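You operate a simulated robot arm through the tools that you are given. There is no shell and no other tool.

You run a simulated two-armed robot. Do the job below in one go: nothing can be reset, and whatever is moved stays where it is left.

## Task
Press the gauge save button two times. Close the left drawer. Close the filter drawer. Press the y zero button two times. Put the blue knob from the parts table top on the rubber mat on the rack and the black knob on the cabinet side shelf. Take the clear flask and put it on the yellow job card on the parts table top. Take the lid off the grey box on the parts table top and lay it down there. Put the scrubbing brush on the steel plate. Take the felt block on the top of the cream block and put it away on the parts table top. Do these in any order. Set down upright: clear flask.

Only the result counts: the job must be done as asked and must still hold three seconds after the hand-in. Knocking over, shifting, dropping, spilling or breaking anything else fails it. A push-on lid holds only when it is set on centred and level and pressed home; a screw cap is set on level and turned clockwise until tight.

## Robot
Two 7-joint arms with fingered hands on one trunk, on a base that drives. Base frame: it is fixed to the floor where the robot stands at the start and does not move with it; the origin is under the middle of the robot, x ahead of it, y to its left, z up. Units: mm, rad, N and s.
The left shoulder is at the start at [60, 126, 1055], the right one opposite. With the tool pointing down near the work surface each hand reaches from about 380 to 720 mm from the robot's upright axis, wherever it stands, measured 20 degrees to its own side. Places, roughly: box [3750, 2250, 750]; cabinet side shelf (18x30 cm) [2460, 480, 960]; clear flask (7x7x16 cm) [2700, 2100, 800]; felt block (6x4x4 cm) [1800, 2900, 900]; filter drawer [2100, 600, 500]; gauge save button [700, 0, 800]; job card [2750, 2000, 750]; knob [3000, 2000, 750]; left drawer [1300, 300, 600]; parts table top [3400, 2200, 800]; rubber mat on the rack (21x19 cm) [660, -740, 960]; scrubbing brush (9x5x4 cm) [1100, 3400, 900]; steel plate (12x9x2 cm) [900, 3400, 900]; y zero button [2800, 200, 1500]. Payload 2.5 kg a hand.
The tool frame of a hand sits at the grasp point between the pads (the TCP): z along the fingers, y along the line on which they close. The tips reach 30 mm beyond it. Largest opening 104 mm; the body of the gripper starts 35 mm behind the TCP. The gripper is a hand of 5 fingers: y runs from the thumb to the fingers, the wrist lies at [-15, -104, -178] in the tool frame, and closing takes about 1.5 s.
Orientation is that of the tool frame in the base frame, as a unit quaternion [w, x, y, z]. With the fingers straight down and the wrist toward the robot, the tool's x, y and z point along [0, 1, 0], [1, 0, 0] and [0, 0, -1] of the base frame.

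## Interface
- The arms move only by the tool jog_arm. It takes "left_plan", "right_plan" or both (then of equal length, played together; a hand with none holds still); each is one flat list of numbers, 6 for each row, row after row: the shift along the tool's x, y, z in m, then the turn, a rotation vector about the tool's x, y, z in rad. In form: [x, y, z, wx, wy, wz, x, y, z, wx, wy, wz, ...]. A call has 1 to 20 rows; each row is the pose to reach, as a shift and turn from the pose commanded when the call began, along the tool's axes at that moment. "left_claw" and "right_claw" are, for a hand that has rows, the closure, from 0 (fully open) to 1 (shut), set as the call begins (left out, the last holds). Rows are played at 5 a second. More than 50 mm and 0.15 rad between two rows, or a gripper value outside its range, and nothing of the call is played. A pose out of reach is approached as far as the arm can. The call stops where the force on the tool passes 40 N (or 10 N more than at its start, if that is more) or the arm is blocked; 0.2 s more then pass. Each finger travels about 153 mm/s and halts on what it meets, pressing with about 31 N; the grip force reading is that of the motor and also rises with nothing between the fingers. The clock runs only during rows and for 0.2 s after the last one: add rows that repeat a pose to give the fingers time. The reply holds the time, the measured pose of the TCP, the force on the tool along the base axes, the opening and the grip force, in the units named above and with some noise, with the torque about the TCP (base axes, N m) and any sound that the robot's microphone picked up.
- Cameras (640 x 400 px; columns grow to the right, rows downward): "scene" is now at [135.1, -10.9, 1290.1]; the picture's right is [-0.12, -0.99, 0.00], its down [-0.31, 0.04, -0.95] and it looks along [0.94, -0.11, -0.31] (base axes); focal length 291 px, centre (320, 200). "left" rides on the left gripper at [-80, -78, -141] in its tool frame; the picture's right is [-0.78, -0.30, 0.56], its down [0.53, -0.78, 0.33] and it looks along [0.33, 0.56, 0.76] (tool axes); focal length 247 px, centre (320, 200). "right" rides on the right gripper at [80, -78, -141] in its tool frame; the picture's right is [-0.78, 0.30, -0.56], its down [-0.54, -0.78, 0.33] and it looks along [-0.33, 0.56, 0.76] (tool axes); focal length 247 px, centre (320, 200). There is no depth. A picture from a camera that has moved, and an enlarged one, comes with that camera's place and axes in the base frame and with its lens.
- get_image(camera): a new picture of that camera. No time passes.
- lift_body(by): slides the trunk up (or, below 0, down) by that many mm; the arms and the scene camera ride with it, the base frame stays. It gives what a move gives, with no picture.
- drive_base(legs): drives the robot by 1 to 6 legs, each [ahead, left, turn to the left] in mm, mm and rad, along the robot's own axes; the way and the turn of a leg run together, so that a leg with both is an arc; at most 1500 mm and 3.142 rad a leg. The arms and the cameras ride along, it lands a little off, and it stops where it bumps. It gives what a move gives.
- curl_fingers(index, middle, ring, little, thumb_bend, thumb_turn, hand): sets how far each is bent, from 0 (flat) to 100 (curled in); at 30 the hand is open as for a grip, at 70 the pads meet at the TCP. One left out holds its place. A second passes; each finger stops where it meets its share of the squeeze, and holds until it gets a number again. A gripper value or a shape takes the hand back. It gives what a move gives, with no picture; readings hold the bend of each and the force on index, middle, ring, little, thumb and palm. thumb_turn goes from beside the hand (0) to across from the fingers (100), as for a grip.
- preshape(shape, hand): the hand has 5 fingers and takes this shape, open, in about a second: jaw (thumb against the fingers, like two jaws); tri (thumb and two fingers); tip (a fingertip pinch); poke (one finger out to press); point (the index stretched); flat (the hand flat); cup (the hand cupped); fist (a fist). The gripper value then closes the fingers along that shape, each until it touches; the sizes above hold for jaw. It gives what a move gives, with no picture.
- aim_head(pan, tilt): turns the head with the scene camera to pan (to the left, within 1.501 rad either way) and tilt (down, from -0.506 to 1.204), counted from straight ahead of the robot. It gives what a move gives.
- close_up(camera, box): a new picture of the part [left, top, right, bottom] of that camera's present view, enlarged. No time passes.
- hand_in(): hands the job in; it is judged then, once.

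Nothing tells you exact positions but the pictures and the camera data. Unless the task says otherwise, let go and move clear before handing in.

The tools are called after "Request:" as a command line: name --argument value ..., lists and objects as JSON in quotes. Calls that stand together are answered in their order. jog_arm: Moves the arms, as the interface text tells. Its arguments: {"type":"object","properties":{"left_plan":{"type":"array","items":{"type":"number"}},"left_claw":{"type":"number"},"right_plan":{"type":"array","items":{"type":"number"}},"right_claw":{"type":"number"}},"required":[]} The other tools are called the same way: lift_body (by) slides the trunk up or down; preshape (shape, hand) gives the hand a shape; curl_fingers (index, middle, ring, little, thumb_bend, thumb_turn, hand) moves the fingers one by one; drive_base (legs) drives the base; aim_head (pan, tilt) turns the head that bears the scene camera; get_image (camera) takes a picture; close_up (camera, box) takes an enlarged picture of a part of a camera's view; hand_in () hands the job in.

At the start:

```text
time_s: 0.0
left_tcp_pos: [424.9, 185.2, 1143.3]
left_tcp_rot: [-0.001, 0.708, 0.706, 0.0]
left_wrist_force: [-0.3, -0.1, 0.4]
left_moment: [0.03, 0.01, -0.01]
left_opening: 103.8
left_grasp_force: 0.1
left_shape: jaw
left_bend: [30.0, 30.0, 30.0, 30.0, 30.0, 98.0]
left_finger forces: [0.1, 0.0, 0.1, 0.1, 0.1, 0.0]
right_tcp_pos: [433.5, -237.2, 1127.4]
right_tcp_rot: [0.0, 0.708, 0.706, 0.0]
right_wrist_force: [0.4, -0.2, 0.3]
right_moment: [-0.01, -0.02, -0.01]
right_opening: 103.6
right_grasp_force: 0.1
right_shape: jaw
right_bend: [30.0, 30.0, 30.0, 30.0, 30.0, 98.0]
right_finger forces: [0.0, 0.1, 0.0, 0.0, 0.0, 0.1]
trunk travel left (down, up): [-450.0, 490.0]
robot x, y, heading: [-0.9, -1.1, 0.001]
head pan, tilt: [-0.119, 0.318]
```

scene: 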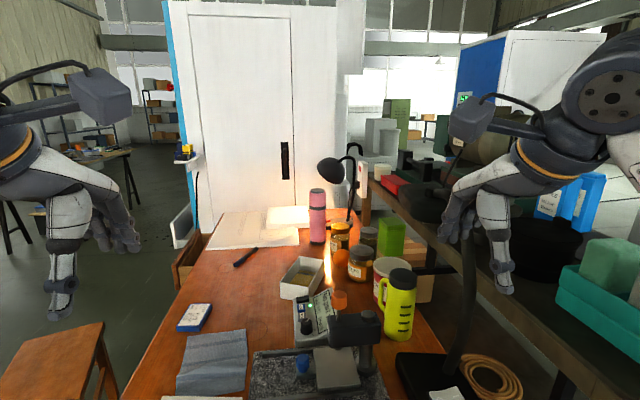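
right: 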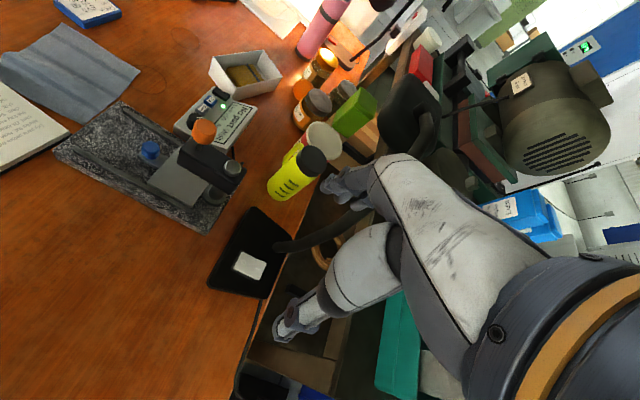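
left: 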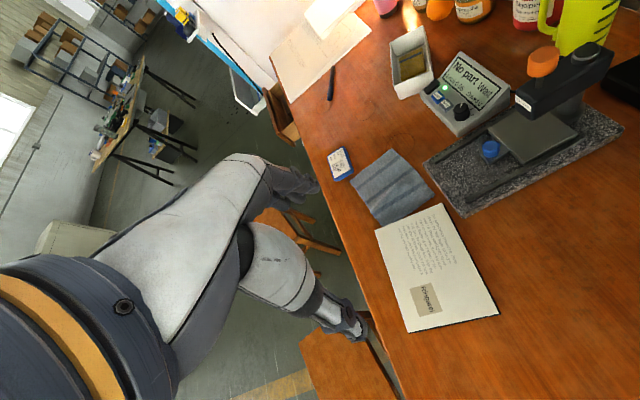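

I see a wooden bench ahead with a gauge, a readout box and an open drawer on its left side. I'll look closer at the gauge and around the room first.

Request:
close_up --camera "scene" --box '[240, 240, 440, 400]'

Request:
close_up --camera "left" --box '[380, 20, 640, 220]'

Request:
close_up --camera "right" --box '[50, 50, 350, 250]'

```text
2.50 times, centred on (340, 320) of scene
camera zoom: at [135.1, -10.9, 1290.1], right [-0.12, -0.99, 0.0], down [-0.31, 0.04, -0.95], along [0.94, -0.11, -0.31], focal length 727 px, centre (270, -100)
```

zoom: 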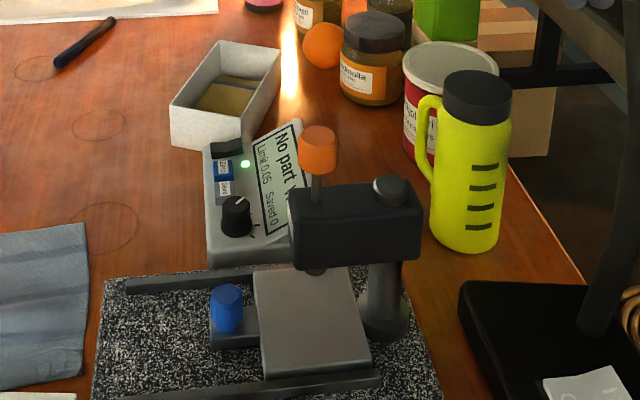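

```text
2.00 times, centred on (510, 120) of left
camera zoom: at [347.9, 104.9, 1282.9], right [-0.3, -0.78, -0.56], down [-0.78, 0.54, -0.33], along [0.56, 0.33, -0.76], focal length 494 px, centre (-60, 360)
```

zoom: 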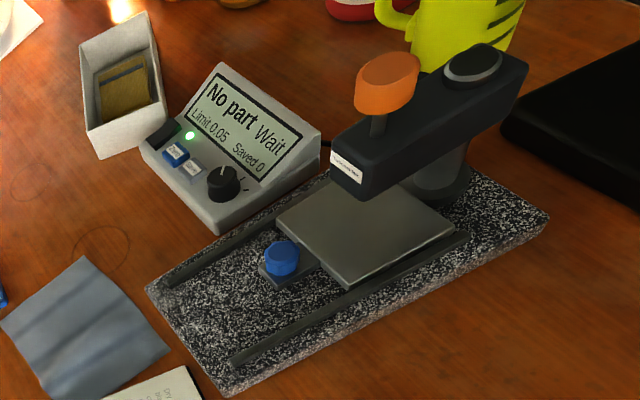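

```text
2.00 times, centred on (200, 150) of right
camera zoom: at [355.4, -156.9, 1268.3], right [0.3, -0.78, 0.56], down [-0.78, -0.54, -0.33], along [0.56, -0.33, -0.76], focal length 494 px, centre (560, 300)
```

zoom: 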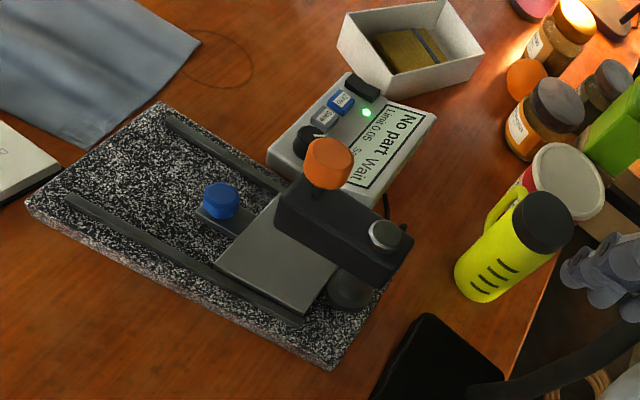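

The save key is the grey one beside the blue zero key, at about [711, -35, 812]. Next I'll survey the room with the head camera.

Request:
aim_head --pan 0.6 --tilt 0.25

Request:
get_image --camera "scene"

Request:
aim_head --pan 1.4 --tilt 0.25

Request:
get_image --camera "scene"

Request:
aim_head --pan -1.0 --tilt 0.35

Request:
get_image --camera "scene"

Request:
aim_head --pan 0.0 --tilt 0.8

Request:
get_image --camera "scene"

```text
time_s: 1.1
left_tcp_pos: [425.2, 186.1, 1141.8]
left_tcp_rot: [0.0, 0.708, 0.707, 0.0]
left_wrist_force: [-0.2, -0.4, -0.3]
left_moment: [0.02, -0.02, -0.03]
left_opening: 103.6
left_grasp_force: 0.1
left_shape: jaw
left_bend: [30.0, 30.0, 30.0, 30.0, 30.0, 98.0]
left_finger forces: [0.0, 0.0, 0.1, 0.0, 0.0, 0.0]
right_tcp_pos: [433.0, -236.9, 1127.8]
right_tcp_rot: [0.0, 0.707, 0.707, 0.0]
right_wrist_force: [0.2, -0.4, -0.8]
right_moment: [0.01, 0.02, 0.02]
right_opening: 103.7
right_grasp_force: 0.1
right_shape: jaw
right_bend: [30.0, 30.0, 30.0, 30.0, 30.0, 98.0]
right_finger forces: [0.1, 0.0, 0.0, 0.0, 0.0, 0.0]
trunk travel left (down, up): [-450.0, 490.0]
robot x, y, heading: [1.5, 0.9, 0.005]
head pan, tilt: [0.6, 0.25]
```

```text
taken
camera scene: at [119.5, 52.8, 1296.4], right [0.56, -0.83, 0.0], down [-0.2, -0.14, -0.97], along [0.8, 0.55, -0.25], focal length 291 px, centre (320, 200)
```

scene: 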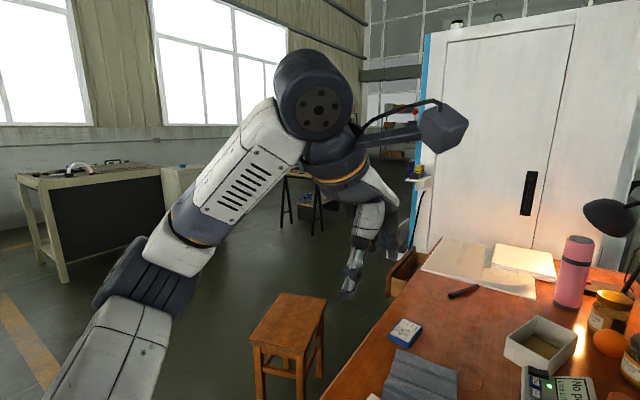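

```text
time_s: 2.2
left_tcp_pos: [425.6, 185.4, 1144.0]
left_tcp_rot: [0.0, 0.708, 0.706, 0.0]
left_wrist_force: [0.9, -0.5, -1.1]
left_moment: [0.0, -0.01, 0.02]
left_opening: 103.8
left_grasp_force: 0.1
left_shape: jaw
left_bend: [30.0, 30.0, 30.0, 30.0, 30.0, 98.0]
left_finger forces: [0.1, 0.0, 0.0, 0.0, 0.0, 0.0]
right_tcp_pos: [433.1, -237.0, 1127.6]
right_tcp_rot: [0.0, 0.707, 0.707, 0.0]
right_wrist_force: [0.7, -0.4, -0.2]
right_moment: [-0.02, -0.02, 0.01]
right_opening: 103.7
right_grasp_force: 0.0
right_shape: jaw
right_bend: [30.0, 30.0, 30.0, 30.0, 30.0, 98.0]
right_finger forces: [0.0, 0.0, 0.0, 0.1, 0.0, 0.0]
trunk travel left (down, up): [-450.0, 490.0]
robot x, y, heading: [3.9, 0.3, 0.004]
head pan, tilt: [1.4, 0.25]
```

```text
taken
camera scene: at [58.4, 92.1, 1296.4], right [0.99, -0.17, 0.0], down [-0.04, -0.24, -0.97], along [0.17, 0.95, -0.25], focal length 291 px, centre (320, 200)
```

scene: 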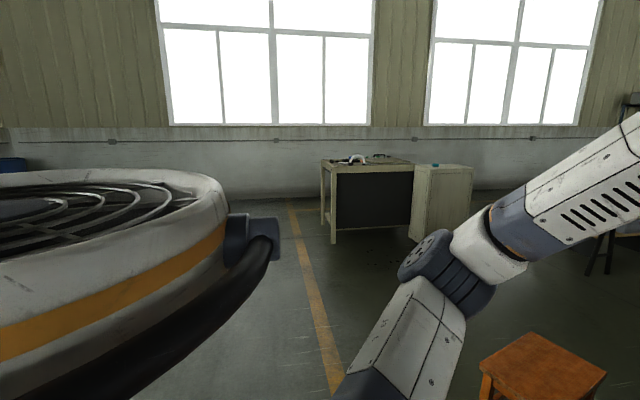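

```text
time_s: 4.4
left_tcp_pos: [426.0, 185.7, 1143.9]
left_tcp_rot: [0.0, 0.708, 0.706, 0.0]
left_wrist_force: [0.7, -0.9, -0.5]
left_moment: [-0.01, 0.02, 0.02]
left_opening: 103.8
left_grasp_force: 0.0
left_shape: jaw
left_bend: [30.0, 30.0, 30.0, 30.0, 30.0, 98.0]
left_finger forces: [0.0, 0.0, 0.0, 0.0, 0.1, 0.0]
right_tcp_pos: [433.3, -236.1, 1128.0]
right_tcp_rot: [-0.001, 0.707, 0.707, 0.0]
right_wrist_force: [0.1, 0.2, 0.6]
right_moment: [-0.01, -0.02, 0.02]
right_opening: 103.6
right_grasp_force: 0.0
right_shape: jaw
right_bend: [30.0, 30.0, 30.0, 30.0, 30.0, 98.0]
right_finger forces: [0.0, 0.0, 0.0, 0.1, 0.1, 0.0]
trunk travel left (down, up): [-450.0, 490.0]
robot x, y, heading: [-2.9, 3.0, 0.003]
head pan, tilt: [-1.0, 0.351]
```

```text
taken
camera scene: at [92.7, -78.2, 1286.9], right [-0.84, -0.54, 0.0], down [-0.19, 0.29, -0.94], along [0.51, -0.79, -0.34], focal length 291 px, centre (320, 200)
```

scene: 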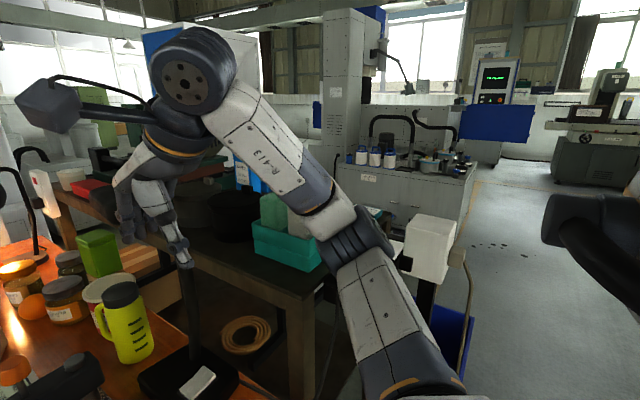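

```text
time_s: 5.7
left_tcp_pos: [425.4, 186.0, 1143.7]
left_tcp_rot: [0.0, 0.708, 0.707, 0.0]
left_wrist_force: [0.4, -0.1, 0.1]
left_moment: [0.02, -0.03, 0.02]
left_opening: 103.9
left_grasp_force: 0.1
left_shape: jaw
left_bend: [30.0, 30.0, 30.0, 30.0, 30.0, 98.0]
left_finger forces: [0.0, 0.0, 0.1, 0.0, 0.0, 0.0]
right_tcp_pos: [433.3, -236.0, 1128.5]
right_tcp_rot: [0.0, 0.707, 0.707, 0.0]
right_wrist_force: [-0.2, 0.5, -1.0]
right_moment: [-0.01, -0.01, 0.02]
right_opening: 103.6
right_grasp_force: 0.0
right_shape: jaw
right_bend: [30.0, 30.0, 30.0, 30.0, 30.0, 98.0]
right_finger forces: [0.0, 0.0, 0.1, 0.0, 0.0, 0.0]
trunk travel left (down, up): [-450.0, 490.0]
robot x, y, heading: [-0.8, -1.1, -0.003]
head pan, tilt: [0.0, 0.799]
```

```text
taken
camera scene: at [123.1, 0.0, 1247.3], right [0.0, -1.0, 0.0], down [-0.72, 0.0, -0.7], along [0.7, 0.0, -0.72], focal length 291 px, centre (320, 200)
```

scene: 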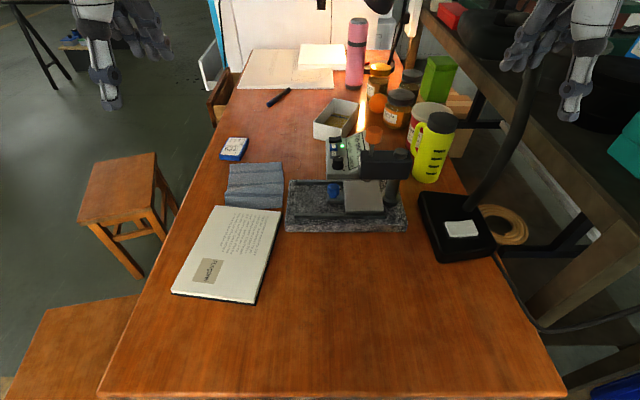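

Nothing blocks the gauge from above. I'll zoom in hard on the readout keys from both hand cameras to fix the save key.

Request:
close_up --camera "left" --box '[430, 70, 530, 132]'

Request:
close_up --camera "right" --box '[170, 80, 270, 142]'

Request:
close_up --camera "scene" --box '[310, 110, 410, 172]'

```text
6.40 times, centred on (480, 101) of left
camera zoom: at [347.9, 104.9, 1282.9], right [-0.3, -0.78, -0.56], down [-0.78, 0.54, -0.33], along [0.56, 0.33, -0.76], focal length 1581 px, centre (-704, 834)
```

zoom: 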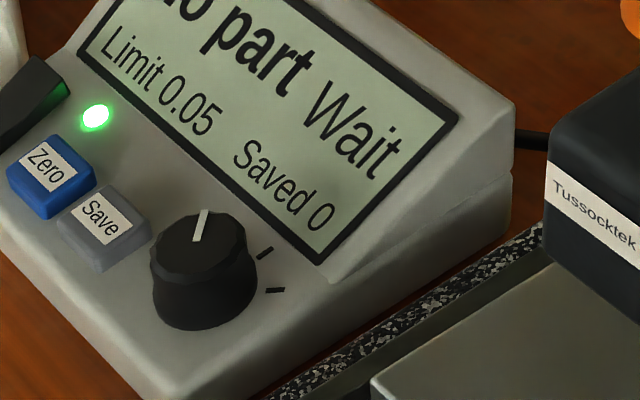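

```text
6.40 times, centred on (220, 111) of right
camera zoom: at [355.4, -156.9, 1268.3], right [0.3, -0.78, 0.56], down [-0.78, -0.54, -0.33], along [0.56, -0.33, -0.76], focal length 1581 px, centre (960, 770)
```

zoom: 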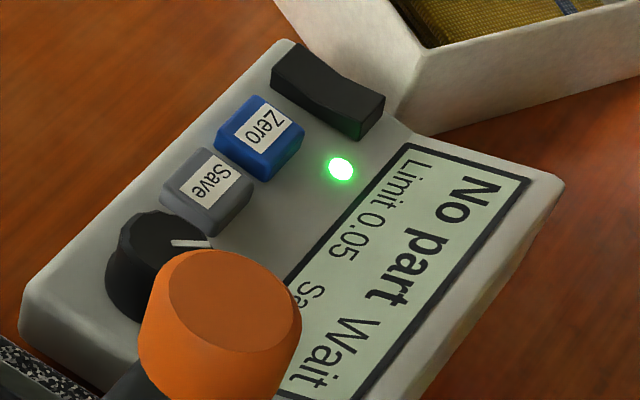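

```text
6.40 times, centred on (360, 141) of scene
camera zoom: at [123.1, 0.0, 1247.3], right [0.0, -1.0, 0.0], down [-0.72, 0.0, -0.7], along [0.7, 0.0, -0.72], focal length 1861 px, centre (64, 578)
```

zoom: 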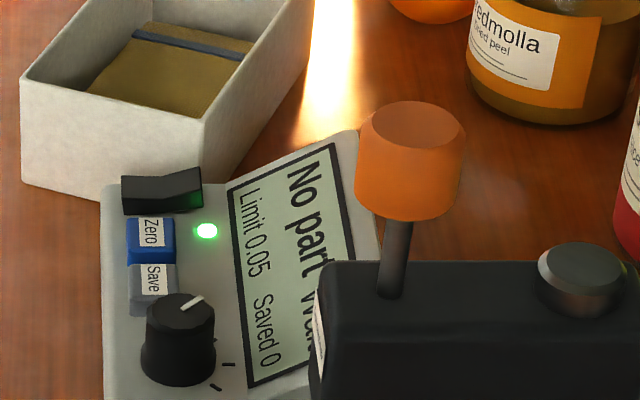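

The two hand views agree on the save key at about [713, -36, 813], with the black knob just on its robot side. I'll shape the left hand to poke and look at it, and look down at the base and table edge.

Request:
preshape --hand "left" --shape "poke"

Request:
get_image --camera "left"

Request:
aim_head --pan 0.0 --tilt 1.2

Request:
get_image --camera "scene"

```text
time_s: 6.6
left_tcp_pos: [425.8, 186.0, 1143.0]
left_tcp_rot: [0.001, 0.709, 0.706, -0.001]
left_wrist_force: [0.1, 0.8, 0.7]
left_moment: [0.01, -0.01, -0.01]
left_opening: 0.0
left_grasp_force: 0.0
left_shape: poke
left_bend: [70.0, 70.0, 99.0, 99.0, 100.0, 100.0]
left_finger forces: [0.0, 0.0, 0.0, 0.0, 0.0, 0.0]
right_tcp_pos: [431.4, -237.7, 1128.3]
right_tcp_rot: [0.0, 0.707, 0.707, 0.0]
right_wrist_force: [-0.2, 0.4, 0.9]
right_moment: [0.0, 0.0, -0.03]
right_opening: 103.9
right_grasp_force: 0.1
right_shape: jaw
right_bend: [30.0, 30.0, 30.0, 30.0, 30.0, 98.0]
right_finger forces: [0.1, 0.0, 0.0, 0.1, 0.0, 0.0]
trunk travel left (down, up): [-450.0, 490.0]
robot x, y, heading: [-1.7, 3.1, -0.004]
head pan, tilt: [0.0, 0.799]
```

```text
taken
camera left: at [347.9, 104.9, 1282.9], right [-0.3, -0.78, -0.56], down [-0.78, 0.54, -0.33], along [0.56, 0.33, -0.76], focal length 247 px, centre (320, 200)
```

left: 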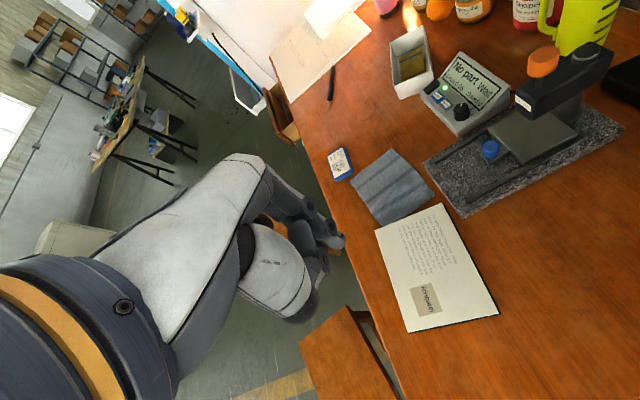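

```text
time_s: 7.5
left_tcp_pos: [425.2, 185.9, 1142.1]
left_tcp_rot: [0.0, 0.707, 0.707, 0.0]
left_wrist_force: [0.5, -0.1, -0.1]
left_moment: [-0.03, -0.02, -0.01]
left_opening: 0.1
left_grasp_force: 0.0
left_shape: poke
left_bend: [70.0, 70.0, 99.0, 99.0, 100.0, 100.0]
left_finger forces: [0.0, 0.1, 0.1, 0.0, 0.0, 0.0]
right_tcp_pos: [432.5, -237.5, 1127.9]
right_tcp_rot: [-0.001, 0.707, 0.707, 0.0]
right_wrist_force: [-0.4, 0.2, -0.3]
right_moment: [-0.02, 0.0, 0.01]
right_opening: 103.7
right_grasp_force: 0.1
right_shape: jaw
right_bend: [30.0, 30.0, 30.0, 30.0, 30.0, 98.0]
right_finger forces: [0.0, 0.1, 0.1, 0.0, 0.1, 0.1]
trunk travel left (down, up): [-450.0, 490.0]
robot x, y, heading: [-3.1, 0.8, -0.002]
head pan, tilt: [0.0, 1.201]
```

```text
taken
camera scene: at [98.4, 0.1, 1219.6], right [0.0, -1.0, 0.0], down [-0.93, 0.0, -0.36], along [0.36, 0.0, -0.93], focal length 291 px, centre (320, 200)
```

scene: 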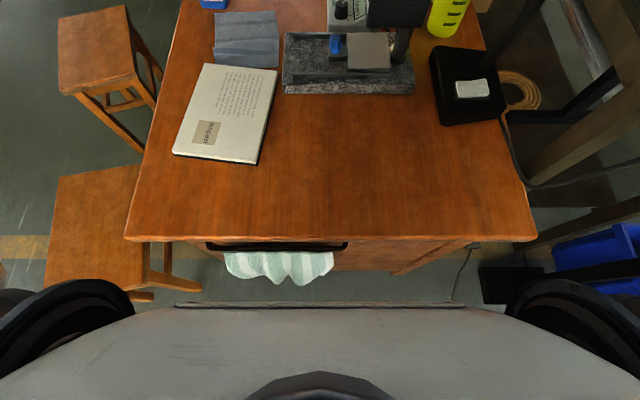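

The tall gauge head with its orange knob (about [562, -96, 965]) stands near the console, so I want to come from the left. First I'll see where the fingertip sits in the poke shape.

Request:
close_up --camera "left" --box '[220, 140, 380, 340]'

Request:
preshape --hand "left" --shape "point"

Request:
close_up --camera "left" --box '[220, 140, 380, 340]'

```text
2.00 times, centred on (300, 240) of left
camera zoom: at [347.9, 104.9, 1282.9], right [-0.3, -0.78, -0.56], down [-0.78, 0.54, -0.33], along [0.56, 0.33, -0.76], focal length 494 px, centre (360, 120)
```

zoom: 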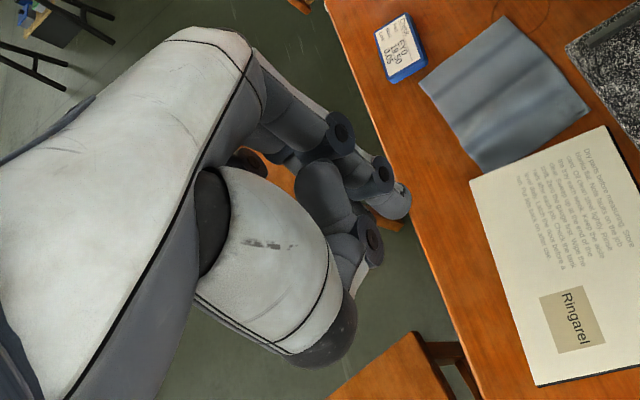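

```text
time_s: 8.3
left_tcp_pos: [425.6, 185.1, 1142.2]
left_tcp_rot: [0.0, 0.708, 0.707, 0.0]
left_wrist_force: [0.4, 0.2, -0.8]
left_moment: [0.03, -0.03, -0.01]
left_opening: 0.0
left_grasp_force: 0.0
left_shape: point
left_bend: [20.0, 100.0, 100.0, 100.0, 98.0, 88.0]
left_finger forces: [0.0, 0.0, 0.0, 0.0, 0.0, 0.0]
right_tcp_pos: [433.1, -236.6, 1127.1]
right_tcp_rot: [0.0, 0.707, 0.707, 0.001]
right_wrist_force: [0.4, -0.6, 0.3]
right_moment: [0.0, 0.0, -0.02]
right_opening: 103.4
right_grasp_force: 0.1
right_shape: jaw
right_bend: [30.0, 30.0, 30.0, 30.0, 30.0, 98.0]
right_finger forces: [0.0, 0.0, 0.0, 0.0, 0.1, 0.0]
trunk travel left (down, up): [-450.0, 490.0]
robot x, y, heading: [-5.0, 0.1, -0.002]
head pan, tilt: [0.0, 1.201]
```

```text
2.00 times, centred on (300, 240) of left
camera zoom: at [347.9, 104.9, 1282.9], right [-0.3, -0.78, -0.56], down [-0.78, 0.54, -0.33], along [0.56, 0.33, -0.76], focal length 494 px, centre (360, 120)
```

zoom: 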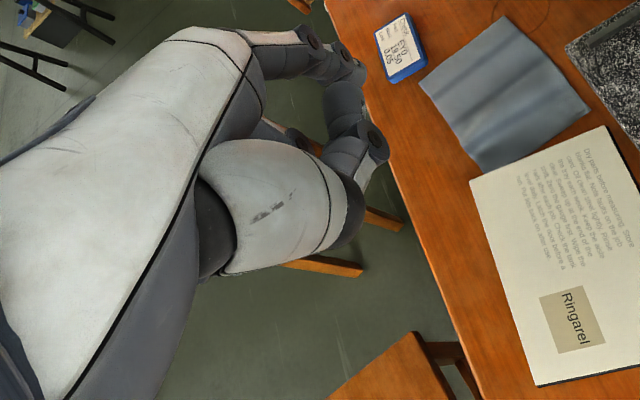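

I'll look at the poke shape again with only the index left out, to be sure a single fingertip leads.

Request:
curl_fingers --hand "left" --index 70 --middle 100 --ring 100 --little 100 --thumb_bend 100 --thumb_turn 100

Request:
close_up --camera "left" --box '[260, 160, 360, 285]'

Request:
preshape --hand "left" --shape "poke"

Request:
close_up --camera "left" --box '[260, 160, 360, 285]'

```text
time_s: 9.3
left_tcp_pos: [425.3, 186.8, 1144.1]
left_tcp_rot: [0.0, 0.708, 0.707, 0.0]
left_wrist_force: [-0.7, 0.0, -0.7]
left_moment: [0.03, 0.01, -0.01]
left_opening: 21.0
left_grasp_force: 0.0
left_shape: fingers
left_bend: [36.0, 100.0, 100.0, 100.0, 99.0, 100.0]
left_finger forces: [0.0, 0.0, 0.1, 0.0, 0.0, 0.1]
right_tcp_pos: [432.5, -235.5, 1127.5]
right_tcp_rot: [0.0, 0.707, 0.707, 0.0]
right_wrist_force: [0.3, 0.2, -0.8]
right_moment: [0.03, -0.02, 0.04]
right_opening: 103.8
right_grasp_force: 0.0
right_shape: jaw
right_bend: [30.0, 30.0, 30.0, 30.0, 30.0, 98.0]
right_finger forces: [0.1, 0.0, 0.1, 0.1, 0.1, 0.0]
trunk travel left (down, up): [-450.0, 490.0]
robot x, y, heading: [1.4, 1.9, -0.003]
head pan, tilt: [0.0, 1.201]
```

```text
3.20 times, centred on (310, 222) of left
camera zoom: at [347.9, 104.9, 1282.9], right [-0.3, -0.78, -0.56], down [-0.78, 0.54, -0.33], along [0.56, 0.33, -0.76], focal length 790 px, centre (352, 128)
```

zoom: 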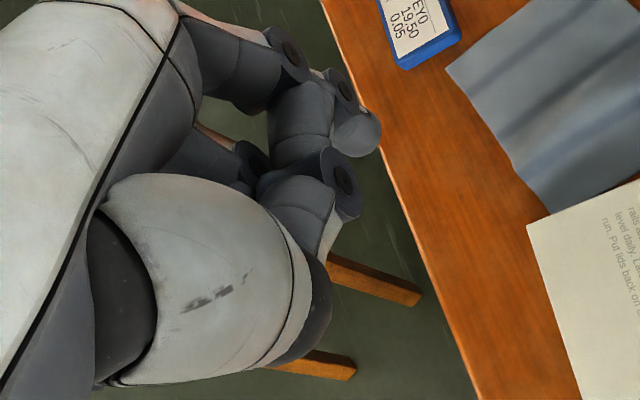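

```text
time_s: 10.2
left_tcp_pos: [425.1, 186.1, 1143.5]
left_tcp_rot: [0.0, 0.707, 0.707, -0.001]
left_wrist_force: [0.2, 0.5, -0.2]
left_moment: [0.0, -0.04, 0.0]
left_opening: 0.0
left_grasp_force: 0.1
left_shape: poke
left_bend: [70.0, 70.0, 99.0, 99.0, 100.0, 100.0]
left_finger forces: [0.0, 0.0, 0.1, 0.0, 0.1, 0.0]
right_tcp_pos: [433.1, -237.0, 1127.4]
right_tcp_rot: [-0.001, 0.708, 0.707, 0.001]
right_wrist_force: [0.4, 0.3, -0.1]
right_moment: [-0.02, 0.03, -0.03]
right_opening: 103.9
right_grasp_force: 0.1
right_shape: jaw
right_bend: [30.0, 30.0, 30.0, 30.0, 30.0, 98.0]
right_finger forces: [0.1, 0.1, 0.0, 0.1, 0.0, 0.0]
trunk travel left (down, up): [-450.0, 490.0]
robot x, y, heading: [1.0, -2.3, -0.002]
head pan, tilt: [0.0, 1.201]
```

```text
3.20 times, centred on (310, 222) of left
camera zoom: at [347.9, 104.9, 1282.9], right [-0.3, -0.78, -0.56], down [-0.78, 0.54, -0.33], along [0.56, 0.33, -0.76], focal length 790 px, centre (352, 128)
```

zoom: 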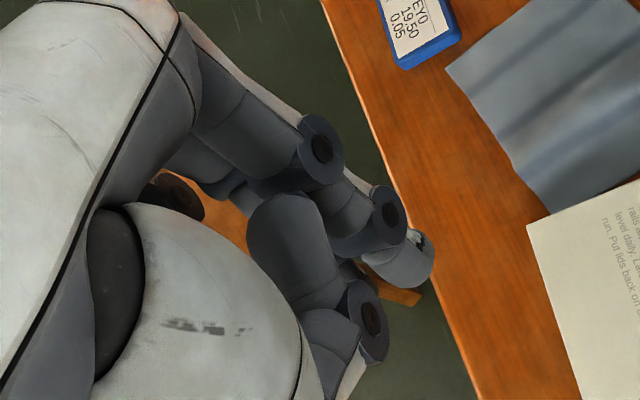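

Poke leaves index and middle together at the front; I'll fold the middle finger in so that only the index leads.

Request:
curl_fingers --hand "left" --middle 100

Request:
close_up --camera "left" --box '[260, 160, 360, 285]'

Request:
aim_head --pan 0.35 --tilt 0.3

Request:
get_image --camera "scene"

```text
time_s: 11.2
left_tcp_pos: [424.9, 186.7, 1142.8]
left_tcp_rot: [0.001, 0.708, 0.707, 0.0]
left_wrist_force: [0.0, -0.8, 0.0]
left_moment: [0.02, 0.02, 0.03]
left_opening: 29.9
left_grasp_force: 0.1
left_shape: fingers
left_bend: [70.0, 100.0, 99.0, 99.0, 100.0, 100.0]
left_finger forces: [0.0, 0.0, 0.1, 0.0, 0.0, 0.0]
right_tcp_pos: [433.9, -237.0, 1126.9]
right_tcp_rot: [0.0, 0.707, 0.707, 0.0]
right_wrist_force: [-0.1, 0.5, 0.0]
right_moment: [0.02, 0.02, 0.03]
right_opening: 103.4
right_grasp_force: 0.0
right_shape: jaw
right_bend: [30.0, 30.0, 30.0, 30.0, 30.0, 98.0]
right_finger forces: [0.1, 0.0, 0.0, 0.0, 0.0, 0.1]
trunk travel left (down, up): [-450.0, 490.0]
robot x, y, heading: [-1.9, -2.1, 0.001]
head pan, tilt: [0.0, 1.201]
```

```text
3.20 times, centred on (310, 222) of left
camera zoom: at [347.9, 104.9, 1282.9], right [-0.3, -0.78, -0.56], down [-0.78, 0.54, -0.33], along [0.56, 0.33, -0.76], focal length 790 px, centre (352, 128)
```

zoom: 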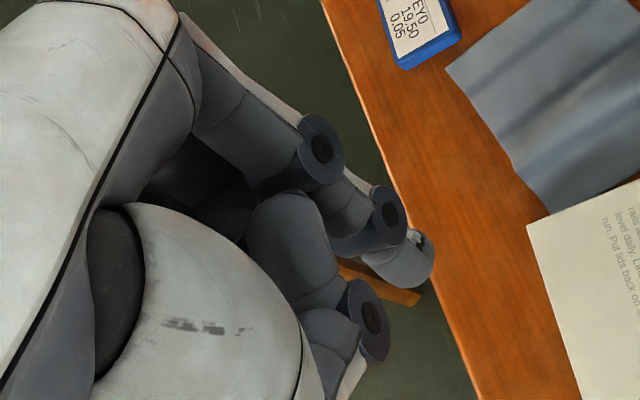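

```text
time_s: 12.4
left_tcp_pos: [424.6, 186.7, 1143.9]
left_tcp_rot: [0.0, 0.708, 0.706, 0.0]
left_wrist_force: [0.0, 0.1, -0.2]
left_moment: [0.0, -0.03, 0.03]
left_opening: 29.9
left_grasp_force: 0.0
left_shape: fingers
left_bend: [70.0, 100.0, 99.0, 99.0, 100.0, 100.0]
left_finger forces: [0.0, 0.1, 0.0, 0.1, 0.0, 0.0]
right_tcp_pos: [432.5, -235.8, 1127.7]
right_tcp_rot: [0.0, 0.707, 0.707, 0.0]
right_wrist_force: [0.5, 0.7, -0.2]
right_moment: [0.0, 0.02, -0.01]
right_opening: 103.7
right_grasp_force: 0.0
right_shape: jaw
right_bend: [30.0, 30.0, 30.0, 30.0, 30.0, 98.0]
right_finger forces: [0.0, 0.0, 0.0, 0.1, 0.0, 0.1]
trunk travel left (down, up): [-450.0, 490.0]
robot x, y, heading: [-3.5, -1.8, -0.0]
head pan, tilt: [0.351, 0.3]
```

```text
taken
camera scene: at [130.1, 32.2, 1291.6], right [0.34, -0.94, 0.0], down [-0.28, -0.1, -0.95], along [0.9, 0.33, -0.3], focal length 291 px, centre (320, 200)
```

scene: 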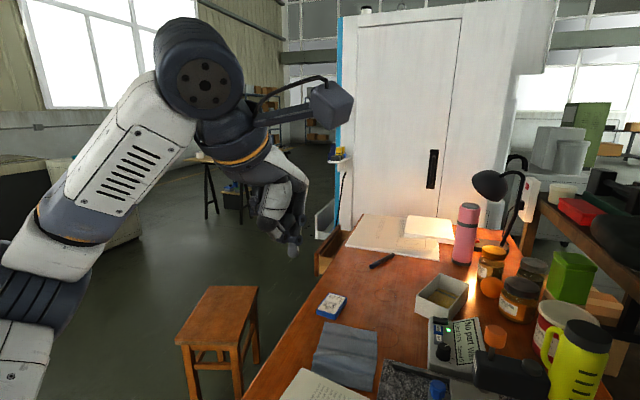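

Only the index leads now. I'll check the fingertip from the head camera to fix its offset from the TCP.

Request:
close_up --camera "scene" --box '[240, 160, 340, 270]'

```text
3.64 times, centred on (290, 215) of scene
camera zoom: at [130.1, 32.2, 1291.6], right [0.34, -0.94, 0.0], down [-0.28, -0.1, -0.95], along [0.9, 0.33, -0.3], focal length 1057 px, centre (429, 146)
```

zoom: 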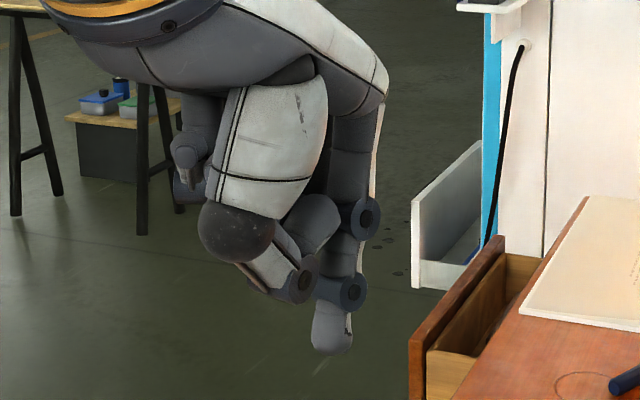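

The index tip sits at about [-10, 0, 29] in the tool frame. I'll shift the robot left and slightly ahead so the left arm comes in from the left of the gauge.

Request:
drive_base --legs '[[0, 140, 0], [45, 0, 0]]'

Request:
aim_head --pan -0.25 --tilt 0.75

Request:
get_image --camera "scene"

Request:
get_image --camera "left"

```text
time_s: 14.3
left_tcp_pos: [470.9, 326.2, 1144.2]
left_tcp_rot: [0.0, 0.708, 0.706, 0.0]
left_wrist_force: [-0.7, -0.5, 0.4]
left_moment: [0.03, -0.01, 0.01]
left_opening: 29.9
left_grasp_force: 0.0
left_shape: fingers
left_bend: [70.0, 100.0, 99.0, 99.0, 100.0, 100.0]
left_finger forces: [0.1, 0.0, 0.0, 0.0, 0.0, 0.0]
right_tcp_pos: [478.6, -98.3, 1128.0]
right_tcp_rot: [0.0, 0.707, 0.707, 0.0]
right_wrist_force: [-0.4, 0.1, 0.2]
right_moment: [-0.03, -0.02, 0.01]
right_opening: 103.6
right_grasp_force: 0.0
right_shape: jaw
right_bend: [30.0, 30.0, 30.0, 30.0, 30.0, 98.0]
right_finger forces: [0.0, 0.0, 0.0, 0.1, 0.0, 0.0]
trunk travel left (down, up): [-450.0, 490.0]
robot x, y, heading: [43.3, 142.8, 0.003]
head pan, tilt: [0.351, 0.3]
```

```text
time_s: 15.3
left_tcp_pos: [470.5, 325.1, 1143.5]
left_tcp_rot: [0.0, 0.708, 0.707, 0.0]
left_wrist_force: [0.4, -0.7, -0.9]
left_moment: [-0.01, 0.0, 0.03]
left_opening: 29.8
left_grasp_force: 0.0
left_shape: fingers
left_bend: [70.0, 100.0, 99.0, 99.0, 100.0, 100.0]
left_finger forces: [0.1, 0.0, 0.1, 0.0, 0.0, 0.1]
right_tcp_pos: [477.4, -98.3, 1127.7]
right_tcp_rot: [0.0, 0.707, 0.707, 0.0]
right_wrist_force: [0.2, 1.3, -0.1]
right_moment: [0.01, 0.02, 0.0]
right_opening: 103.7
right_grasp_force: 0.0
right_shape: jaw
right_bend: [30.0, 30.0, 30.0, 30.0, 30.0, 98.0]
right_finger forces: [0.0, 0.1, 0.1, 0.0, 0.0, 0.0]
trunk travel left (down, up): [-450.0, 490.0]
robot x, y, heading: [43.4, 138.9, -0.0]
head pan, tilt: [-0.25, 0.75]
```

```text
taken
camera scene: at [167.7, 119.2, 1251.4], right [-0.25, -0.97, 0.0], down [-0.66, 0.17, -0.73], along [0.71, -0.18, -0.68], focal length 291 px, centre (320, 200)
```

scene: 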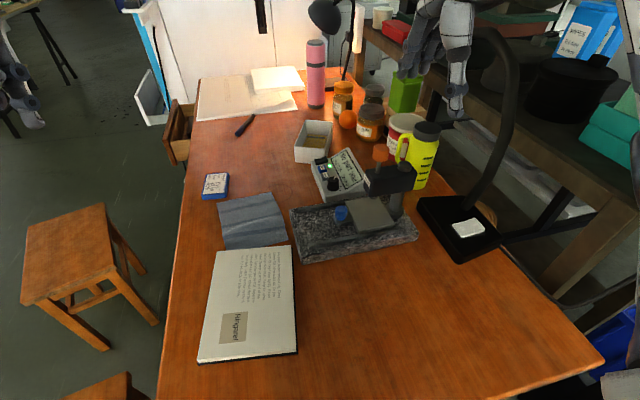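

```text
taken
camera left: at [392.9, 244.4, 1282.9], right [-0.3, -0.78, -0.56], down [-0.78, 0.54, -0.33], along [0.56, 0.33, -0.76], focal length 247 px, centre (320, 200)
```

left: 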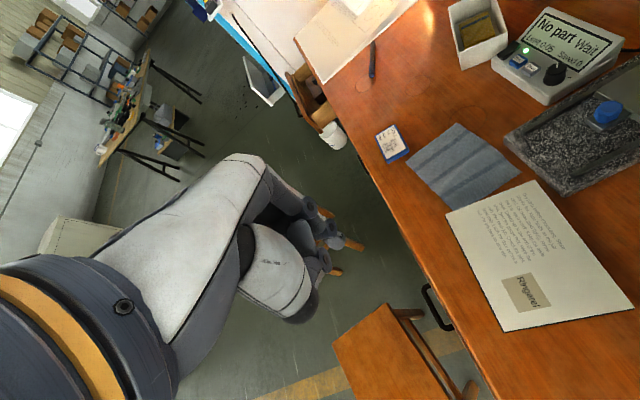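

The arm now has a clear way in from the left. I'll move the left index to about 45 mm above the save key, tilted and yawed so the hand and its camera stay clear of the gauge head.

Request:
jog_arm --left_plan '[-0.0289, 0.02, 0.0213, -0.0278, -0.0107, 0.0605, -0.0578, 0.04, 0.0427, -0.0555, -0.0213, 0.1209, -0.0868, 0.06, 0.064, -0.0833, -0.032, 0.1814, -0.1157, 0.0799, 0.0853, -0.1111, -0.0426, 0.2418, -0.1446, 0.0999, 0.1067, -0.1388, -0.0533, 0.3023, -0.1735, 0.1199, 0.128, -0.1666, -0.064, 0.3628, -0.2024, 0.1399, 0.1493, -0.1944, -0.0746, 0.4232, -0.2313, 0.1599, 0.1707, -0.2221, -0.0853, 0.4837, -0.2603, 0.1799, 0.192, -0.2499, -0.0959, 0.5441, -0.2892, 0.1998, 0.2133, -0.2777, -0.1066, 0.6046, -0.3181, 0.2198, 0.2347, -0.3054, -0.1172, 0.665, -0.347, 0.2398, 0.256, -0.3332, -0.1279, 0.7255]'

Request:
get_image --camera "scene"

Request:
get_image --camera "left"

Request:
get_image --camera "right"

```text
time_s: 17.9
left_tcp_pos: [693.4, -12.2, 883.6]
left_tcp_rot: [0.157, 0.898, 0.406, 0.069]
left_wrist_force: [0.4, 0.4, -0.4]
left_moment: [0.03, 0.01, -0.02]
left_opening: 30.0
left_grasp_force: 0.0
left_shape: fingers
left_bend: [70.0, 100.0, 99.0, 99.0, 100.0, 100.0]
left_finger forces: [0.0, 0.0, 0.1, 0.0, 0.0, 0.0]
left hand out of reach, approached as far as the arm can: row 12
right_tcp_pos: [478.3, -96.9, 1127.4]
right_tcp_rot: [0.0, 0.707, 0.707, 0.0]
right_wrist_force: [0.4, 0.8, 0.4]
right_moment: [-0.01, 0.01, -0.02]
right_opening: 103.8
right_grasp_force: 0.1
right_shape: jaw
right_bend: [30.0, 30.0, 30.0, 30.0, 30.0, 98.0]
right_finger forces: [0.1, 0.0, 0.0, 0.0, 0.1, 0.0]
trunk travel left (down, up): [-450.0, 490.0]
robot x, y, heading: [44.7, 136.6, 0.001]
head pan, tilt: [-0.25, 0.75]
```

```text
taken
camera scene: at [168.3, 119.9, 1251.2], right [-0.25, -0.97, 0.0], down [-0.66, 0.17, -0.73], along [0.71, -0.18, -0.68], focal length 291 px, centre (320, 200)
```

scene: 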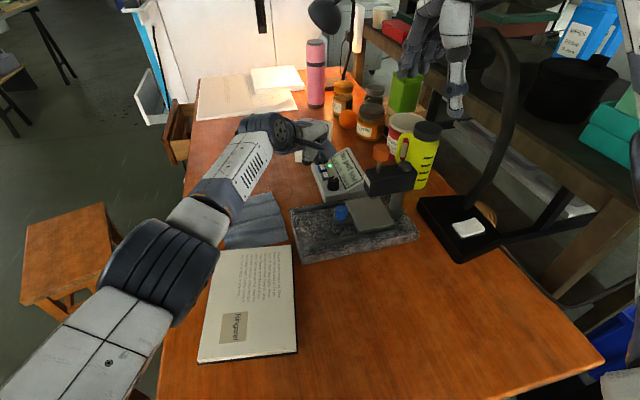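

```text
taken
camera left: at [550.6, 6.9, 988.4], right [-0.58, -0.52, -0.62], down [-0.11, 0.81, -0.58], along [0.81, -0.27, -0.53], focal length 247 px, centre (320, 200)
```

left: 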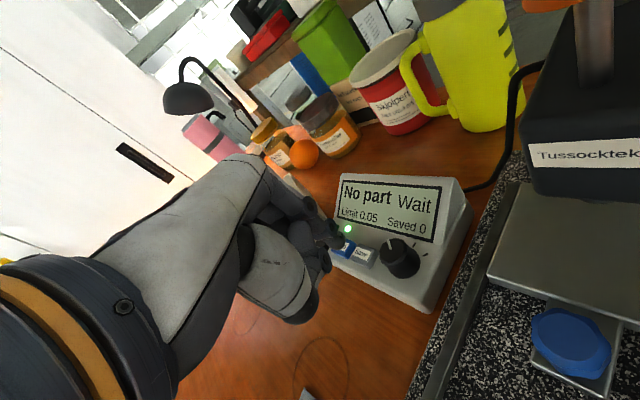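

```text
taken
camera right: at [400.9, -16.7, 1268.2], right [0.3, -0.78, 0.56], down [-0.78, -0.54, -0.33], along [0.56, -0.33, -0.76], focal length 247 px, centre (320, 200)
```

right: 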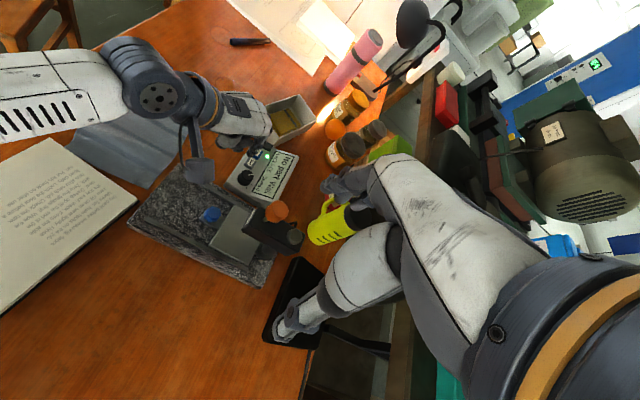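

The arm fell about 17 mm short. I'll raise the hand, shift the robot right and a touch ahead, and lower the trunk so the key is well within reach.

Request:
jog_arm --left_plan '[0, 0.0171, -0.047, 0, 0, 0, 0, 0.0342, -0.094, 0, 0, 0, 0, 0.0479, -0.1316, 0, 0, 0]'

Request:
drive_base --legs '[[12, -70, 0]]'

Request:
lift_body --by -50

Request:
get_image --camera "scene"

Request:
get_image --camera "left"

```text
time_s: 18.7
left_tcp_pos: [682.1, -11.7, 1011.5]
left_tcp_rot: [0.157, 0.9, 0.4, 0.07]
left_wrist_force: [-0.4, -0.3, -0.2]
left_moment: [0.02, -0.01, 0.0]
left_opening: 29.9
left_grasp_force: 0.0
left_shape: fingers
left_bend: [70.0, 100.0, 99.0, 99.0, 100.0, 100.0]
left_finger forces: [0.0, 0.0, 0.1, 0.1, 0.0, 0.0]
left hand out of reach, approached as far as the arm can: row 3
right_tcp_pos: [477.7, -97.9, 1127.6]
right_tcp_rot: [0.0, 0.707, 0.707, 0.001]
right_wrist_force: [-0.9, 0.5, 0.3]
right_moment: [-0.01, 0.03, -0.02]
right_opening: 103.5
right_grasp_force: 0.1
right_shape: jaw
right_bend: [30.0, 30.0, 30.0, 30.0, 30.0, 98.0]
right_finger forces: [0.0, 0.0, 0.0, 0.1, 0.0, 0.1]
trunk travel left (down, up): [-450.0, 490.0]
robot x, y, heading: [39.0, 139.0, -0.004]
head pan, tilt: [-0.25, 0.75]
```

```text
time_s: 19.7
left_tcp_pos: [695.6, -81.4, 1011.9]
left_tcp_rot: [0.159, 0.9, 0.4, 0.071]
left_wrist_force: [1.0, -0.5, -0.2]
left_moment: [0.01, 0.02, -0.01]
left_opening: 29.9
left_grasp_force: 0.0
left_shape: fingers
left_bend: [70.0, 100.0, 99.0, 99.0, 100.0, 100.0]
left_finger forces: [0.1, 0.1, 0.1, 0.1, 0.0, 0.1]
right_tcp_pos: [489.7, -168.6, 1127.6]
right_tcp_rot: [-0.001, 0.707, 0.707, -0.001]
right_wrist_force: [0.1, -0.2, -0.3]
right_moment: [0.0, -0.02, -0.04]
right_opening: 103.8
right_grasp_force: 0.0
right_shape: jaw
right_bend: [30.0, 30.0, 30.0, 30.0, 30.0, 98.0]
right_finger forces: [0.0, 0.1, 0.1, 0.1, 0.0, 0.1]
trunk travel left (down, up): [-450.0, 490.0]
robot x, y, heading: [58.4, 69.6, 0.0]
head pan, tilt: [-0.25, 0.75]
```

```text
time_s: 20.6
left_tcp_pos: [694.3, -81.2, 961.8]
left_tcp_rot: [0.159, 0.9, 0.4, 0.07]
left_wrist_force: [0.0, 0.0, 0.5]
left_moment: [0.03, 0.0, 0.03]
left_opening: 29.7
left_grasp_force: 0.0
left_shape: fingers
left_bend: [70.0, 100.0, 99.0, 99.0, 100.0, 100.0]
left_finger forces: [0.0, 0.0, 0.0, 0.0, 0.1, 0.0]
right_tcp_pos: [489.6, -168.1, 1077.7]
right_tcp_rot: [0.0, 0.707, 0.707, 0.0]
right_wrist_force: [-0.2, -0.9, 0.2]
right_moment: [0.03, -0.02, 0.01]
right_opening: 103.6
right_grasp_force: 0.0
right_shape: jaw
right_bend: [30.0, 30.0, 30.0, 30.0, 30.0, 98.0]
right_finger forces: [0.0, 0.0, 0.0, 0.0, 0.1, 0.0]
trunk travel left (down, up): [-400.0, 540.0]
robot x, y, heading: [55.7, 74.3, 0.002]
head pan, tilt: [-0.25, 0.75]
```

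```text
taken
camera scene: at [179.5, 49.4, 1201.3], right [-0.25, -0.97, 0.0], down [-0.66, 0.17, -0.73], along [0.71, -0.18, -0.68], focal length 291 px, centre (320, 200)
```

scene: 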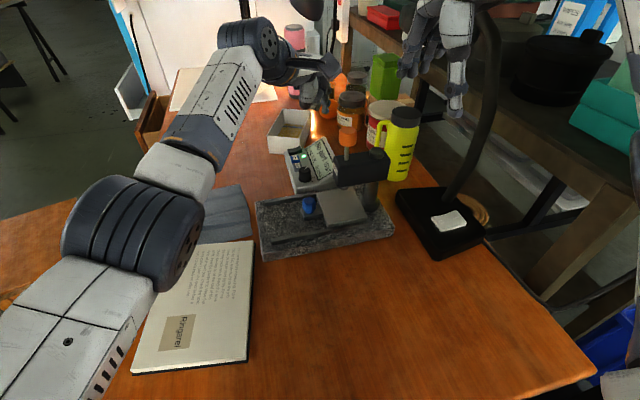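

```text
taken
camera left: at [551.6, -60.7, 1066.7], right [-0.59, -0.52, -0.62], down [-0.1, 0.81, -0.58], along [0.8, -0.28, -0.53], focal length 247 px, centre (320, 200)
```

left: 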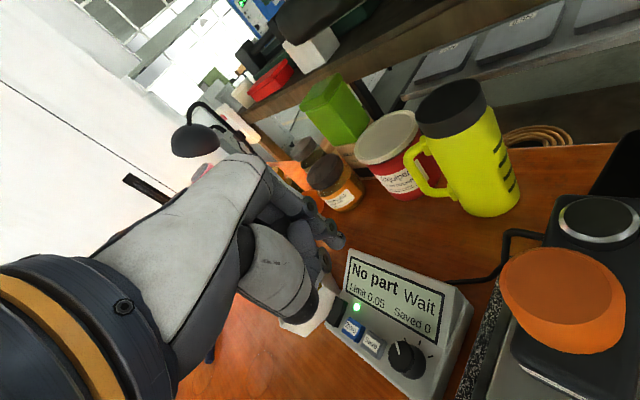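

I can now see the keys clearly and have margin. I'll zoom in to refix the save key from this pose.

Request:
close_up --camera "left" --box '[310, 280, 430, 380]'

Request:
close_up --camera "scene" --box '[280, 130, 360, 200]'

```text
4.00 times, centred on (370, 330) of left
camera zoom: at [551.6, -60.7, 1066.7], right [-0.59, -0.52, -0.62], down [-0.1, 0.81, -0.58], along [0.8, -0.28, -0.53], focal length 988 px, centre (120, -320)
```

zoom: 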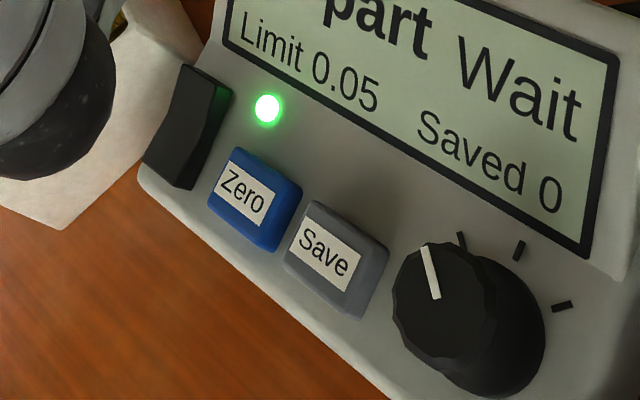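

```text
5.71 times, centred on (320, 165) of scene
camera zoom: at [179.5, 49.4, 1201.3], right [-0.25, -0.97, 0.0], down [-0.66, 0.17, -0.73], along [0.71, -0.18, -0.68], focal length 1661 px, centre (320, 400)
```

zoom: 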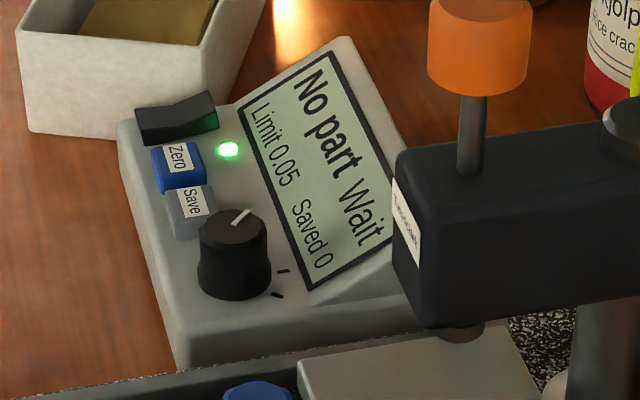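

I'll move horizontally first and see how the arm's commanded pose compares with the measured one.

Request:
jog_arm --left_plan '[0.0263, -0.0128, -0.0047, 0, 0, 0, 0.0526, -0.0256, -0.0094, 0, 0, 0]'

```text
time_s: 21.2
left_tcp_pos: [710.8, -22.8, 961.7]
left_tcp_rot: [0.158, 0.9, 0.399, 0.07]
left_wrist_force: [0.3, -0.6, -0.1]
left_moment: [-0.01, 0.03, -0.01]
left_opening: 29.6
left_grasp_force: 0.0
left_shape: fingers
left_bend: [70.0, 100.0, 99.0, 99.0, 100.0, 100.0]
left_finger forces: [0.1, 0.1, 0.1, 0.0, 0.1, 0.0]
right_tcp_pos: [489.5, -167.4, 1077.5]
right_tcp_rot: [-0.001, 0.707, 0.707, 0.0]
right_wrist_force: [-0.3, -0.1, 0.4]
right_moment: [0.0, 0.0, 0.02]
right_opening: 104.1
right_grasp_force: 0.0
right_shape: jaw
right_bend: [30.0, 30.0, 30.0, 30.0, 30.0, 98.0]
right_finger forces: [0.0, 0.1, 0.0, 0.0, 0.1, 0.0]
trunk travel left (down, up): [-400.0, 540.0]
robot x, y, heading: [55.7, 70.1, 0.003]
head pan, tilt: [-0.25, 0.75]
```

The commanded pose tracks the measured one. Now down to hover about 35 mm over the key.

Request:
jog_arm --left_plan '[0, -0.0147, 0.0404, 0, 0, 0, 0, -0.0294, 0.0808, 0, 0, 0]'

Request:
get_image --camera "left"

Request:
close_up --camera "left" --box '[290, 190, 450, 290]'

Request:
close_up --camera "scene" --box '[260, 120, 360, 200]'

```text
time_s: 21.8
left_tcp_pos: [710.0, -24.1, 876.2]
left_tcp_rot: [0.159, 0.9, 0.4, 0.071]
left_wrist_force: [-0.8, 0.3, -0.1]
left_moment: [-0.01, -0.01, 0.01]
left_opening: 29.6
left_grasp_force: 0.0
left_shape: fingers
left_bend: [70.0, 100.0, 99.0, 99.0, 100.0, 100.0]
left_finger forces: [0.0, 0.0, 0.0, 0.0, 0.1, 0.1]
right_tcp_pos: [490.9, -167.1, 1076.7]
right_tcp_rot: [0.0, 0.707, 0.707, 0.001]
right_wrist_force: [-0.9, -0.1, -0.4]
right_moment: [0.02, -0.02, -0.01]
right_opening: 103.6
right_grasp_force: 0.1
right_shape: jaw
right_bend: [30.0, 30.0, 30.0, 30.0, 30.0, 98.0]
right_finger forces: [0.0, 0.1, 0.0, 0.0, 0.0, 0.0]
trunk travel left (down, up): [-400.0, 540.0]
robot x, y, heading: [56.6, 69.2, -0.002]
head pan, tilt: [-0.25, 0.75]
```

```text
taken
camera left: at [566.9, -3.7, 980.0], right [-0.58, -0.52, -0.63], down [-0.1, 0.81, -0.58], along [0.81, -0.28, -0.52], focal length 247 px, centre (320, 200)
```

left: 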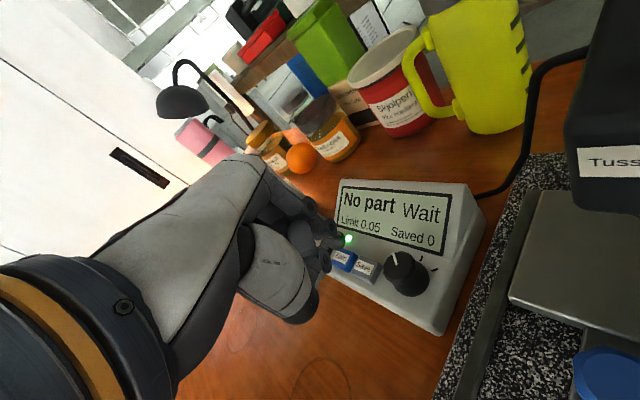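

```text
4.00 times, centred on (370, 240) of left
camera zoom: at [566.9, -3.7, 980.0], right [-0.58, -0.52, -0.63], down [-0.1, 0.81, -0.58], along [0.81, -0.28, -0.52], focal length 988 px, centre (120, 40)
```

zoom: 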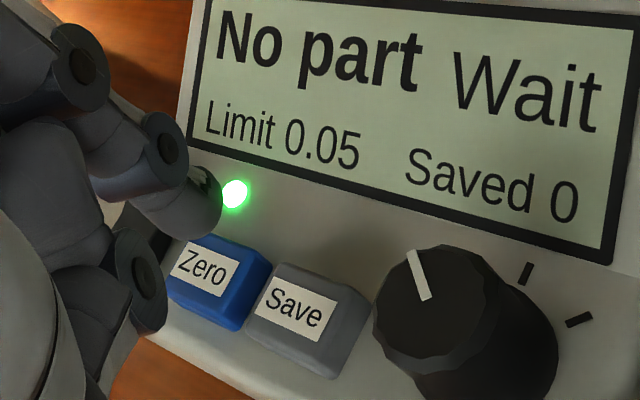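

```text
5.00 times, centred on (310, 160) of scene
camera zoom: at [179.8, 49.4, 1201.3], right [-0.25, -0.97, 0.0], down [-0.66, 0.17, -0.73], along [0.71, -0.18, -0.68], focal length 1454 px, centre (370, 400)
```

zoom: 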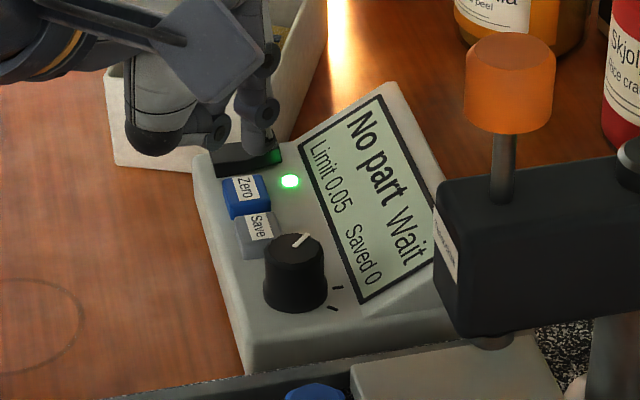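

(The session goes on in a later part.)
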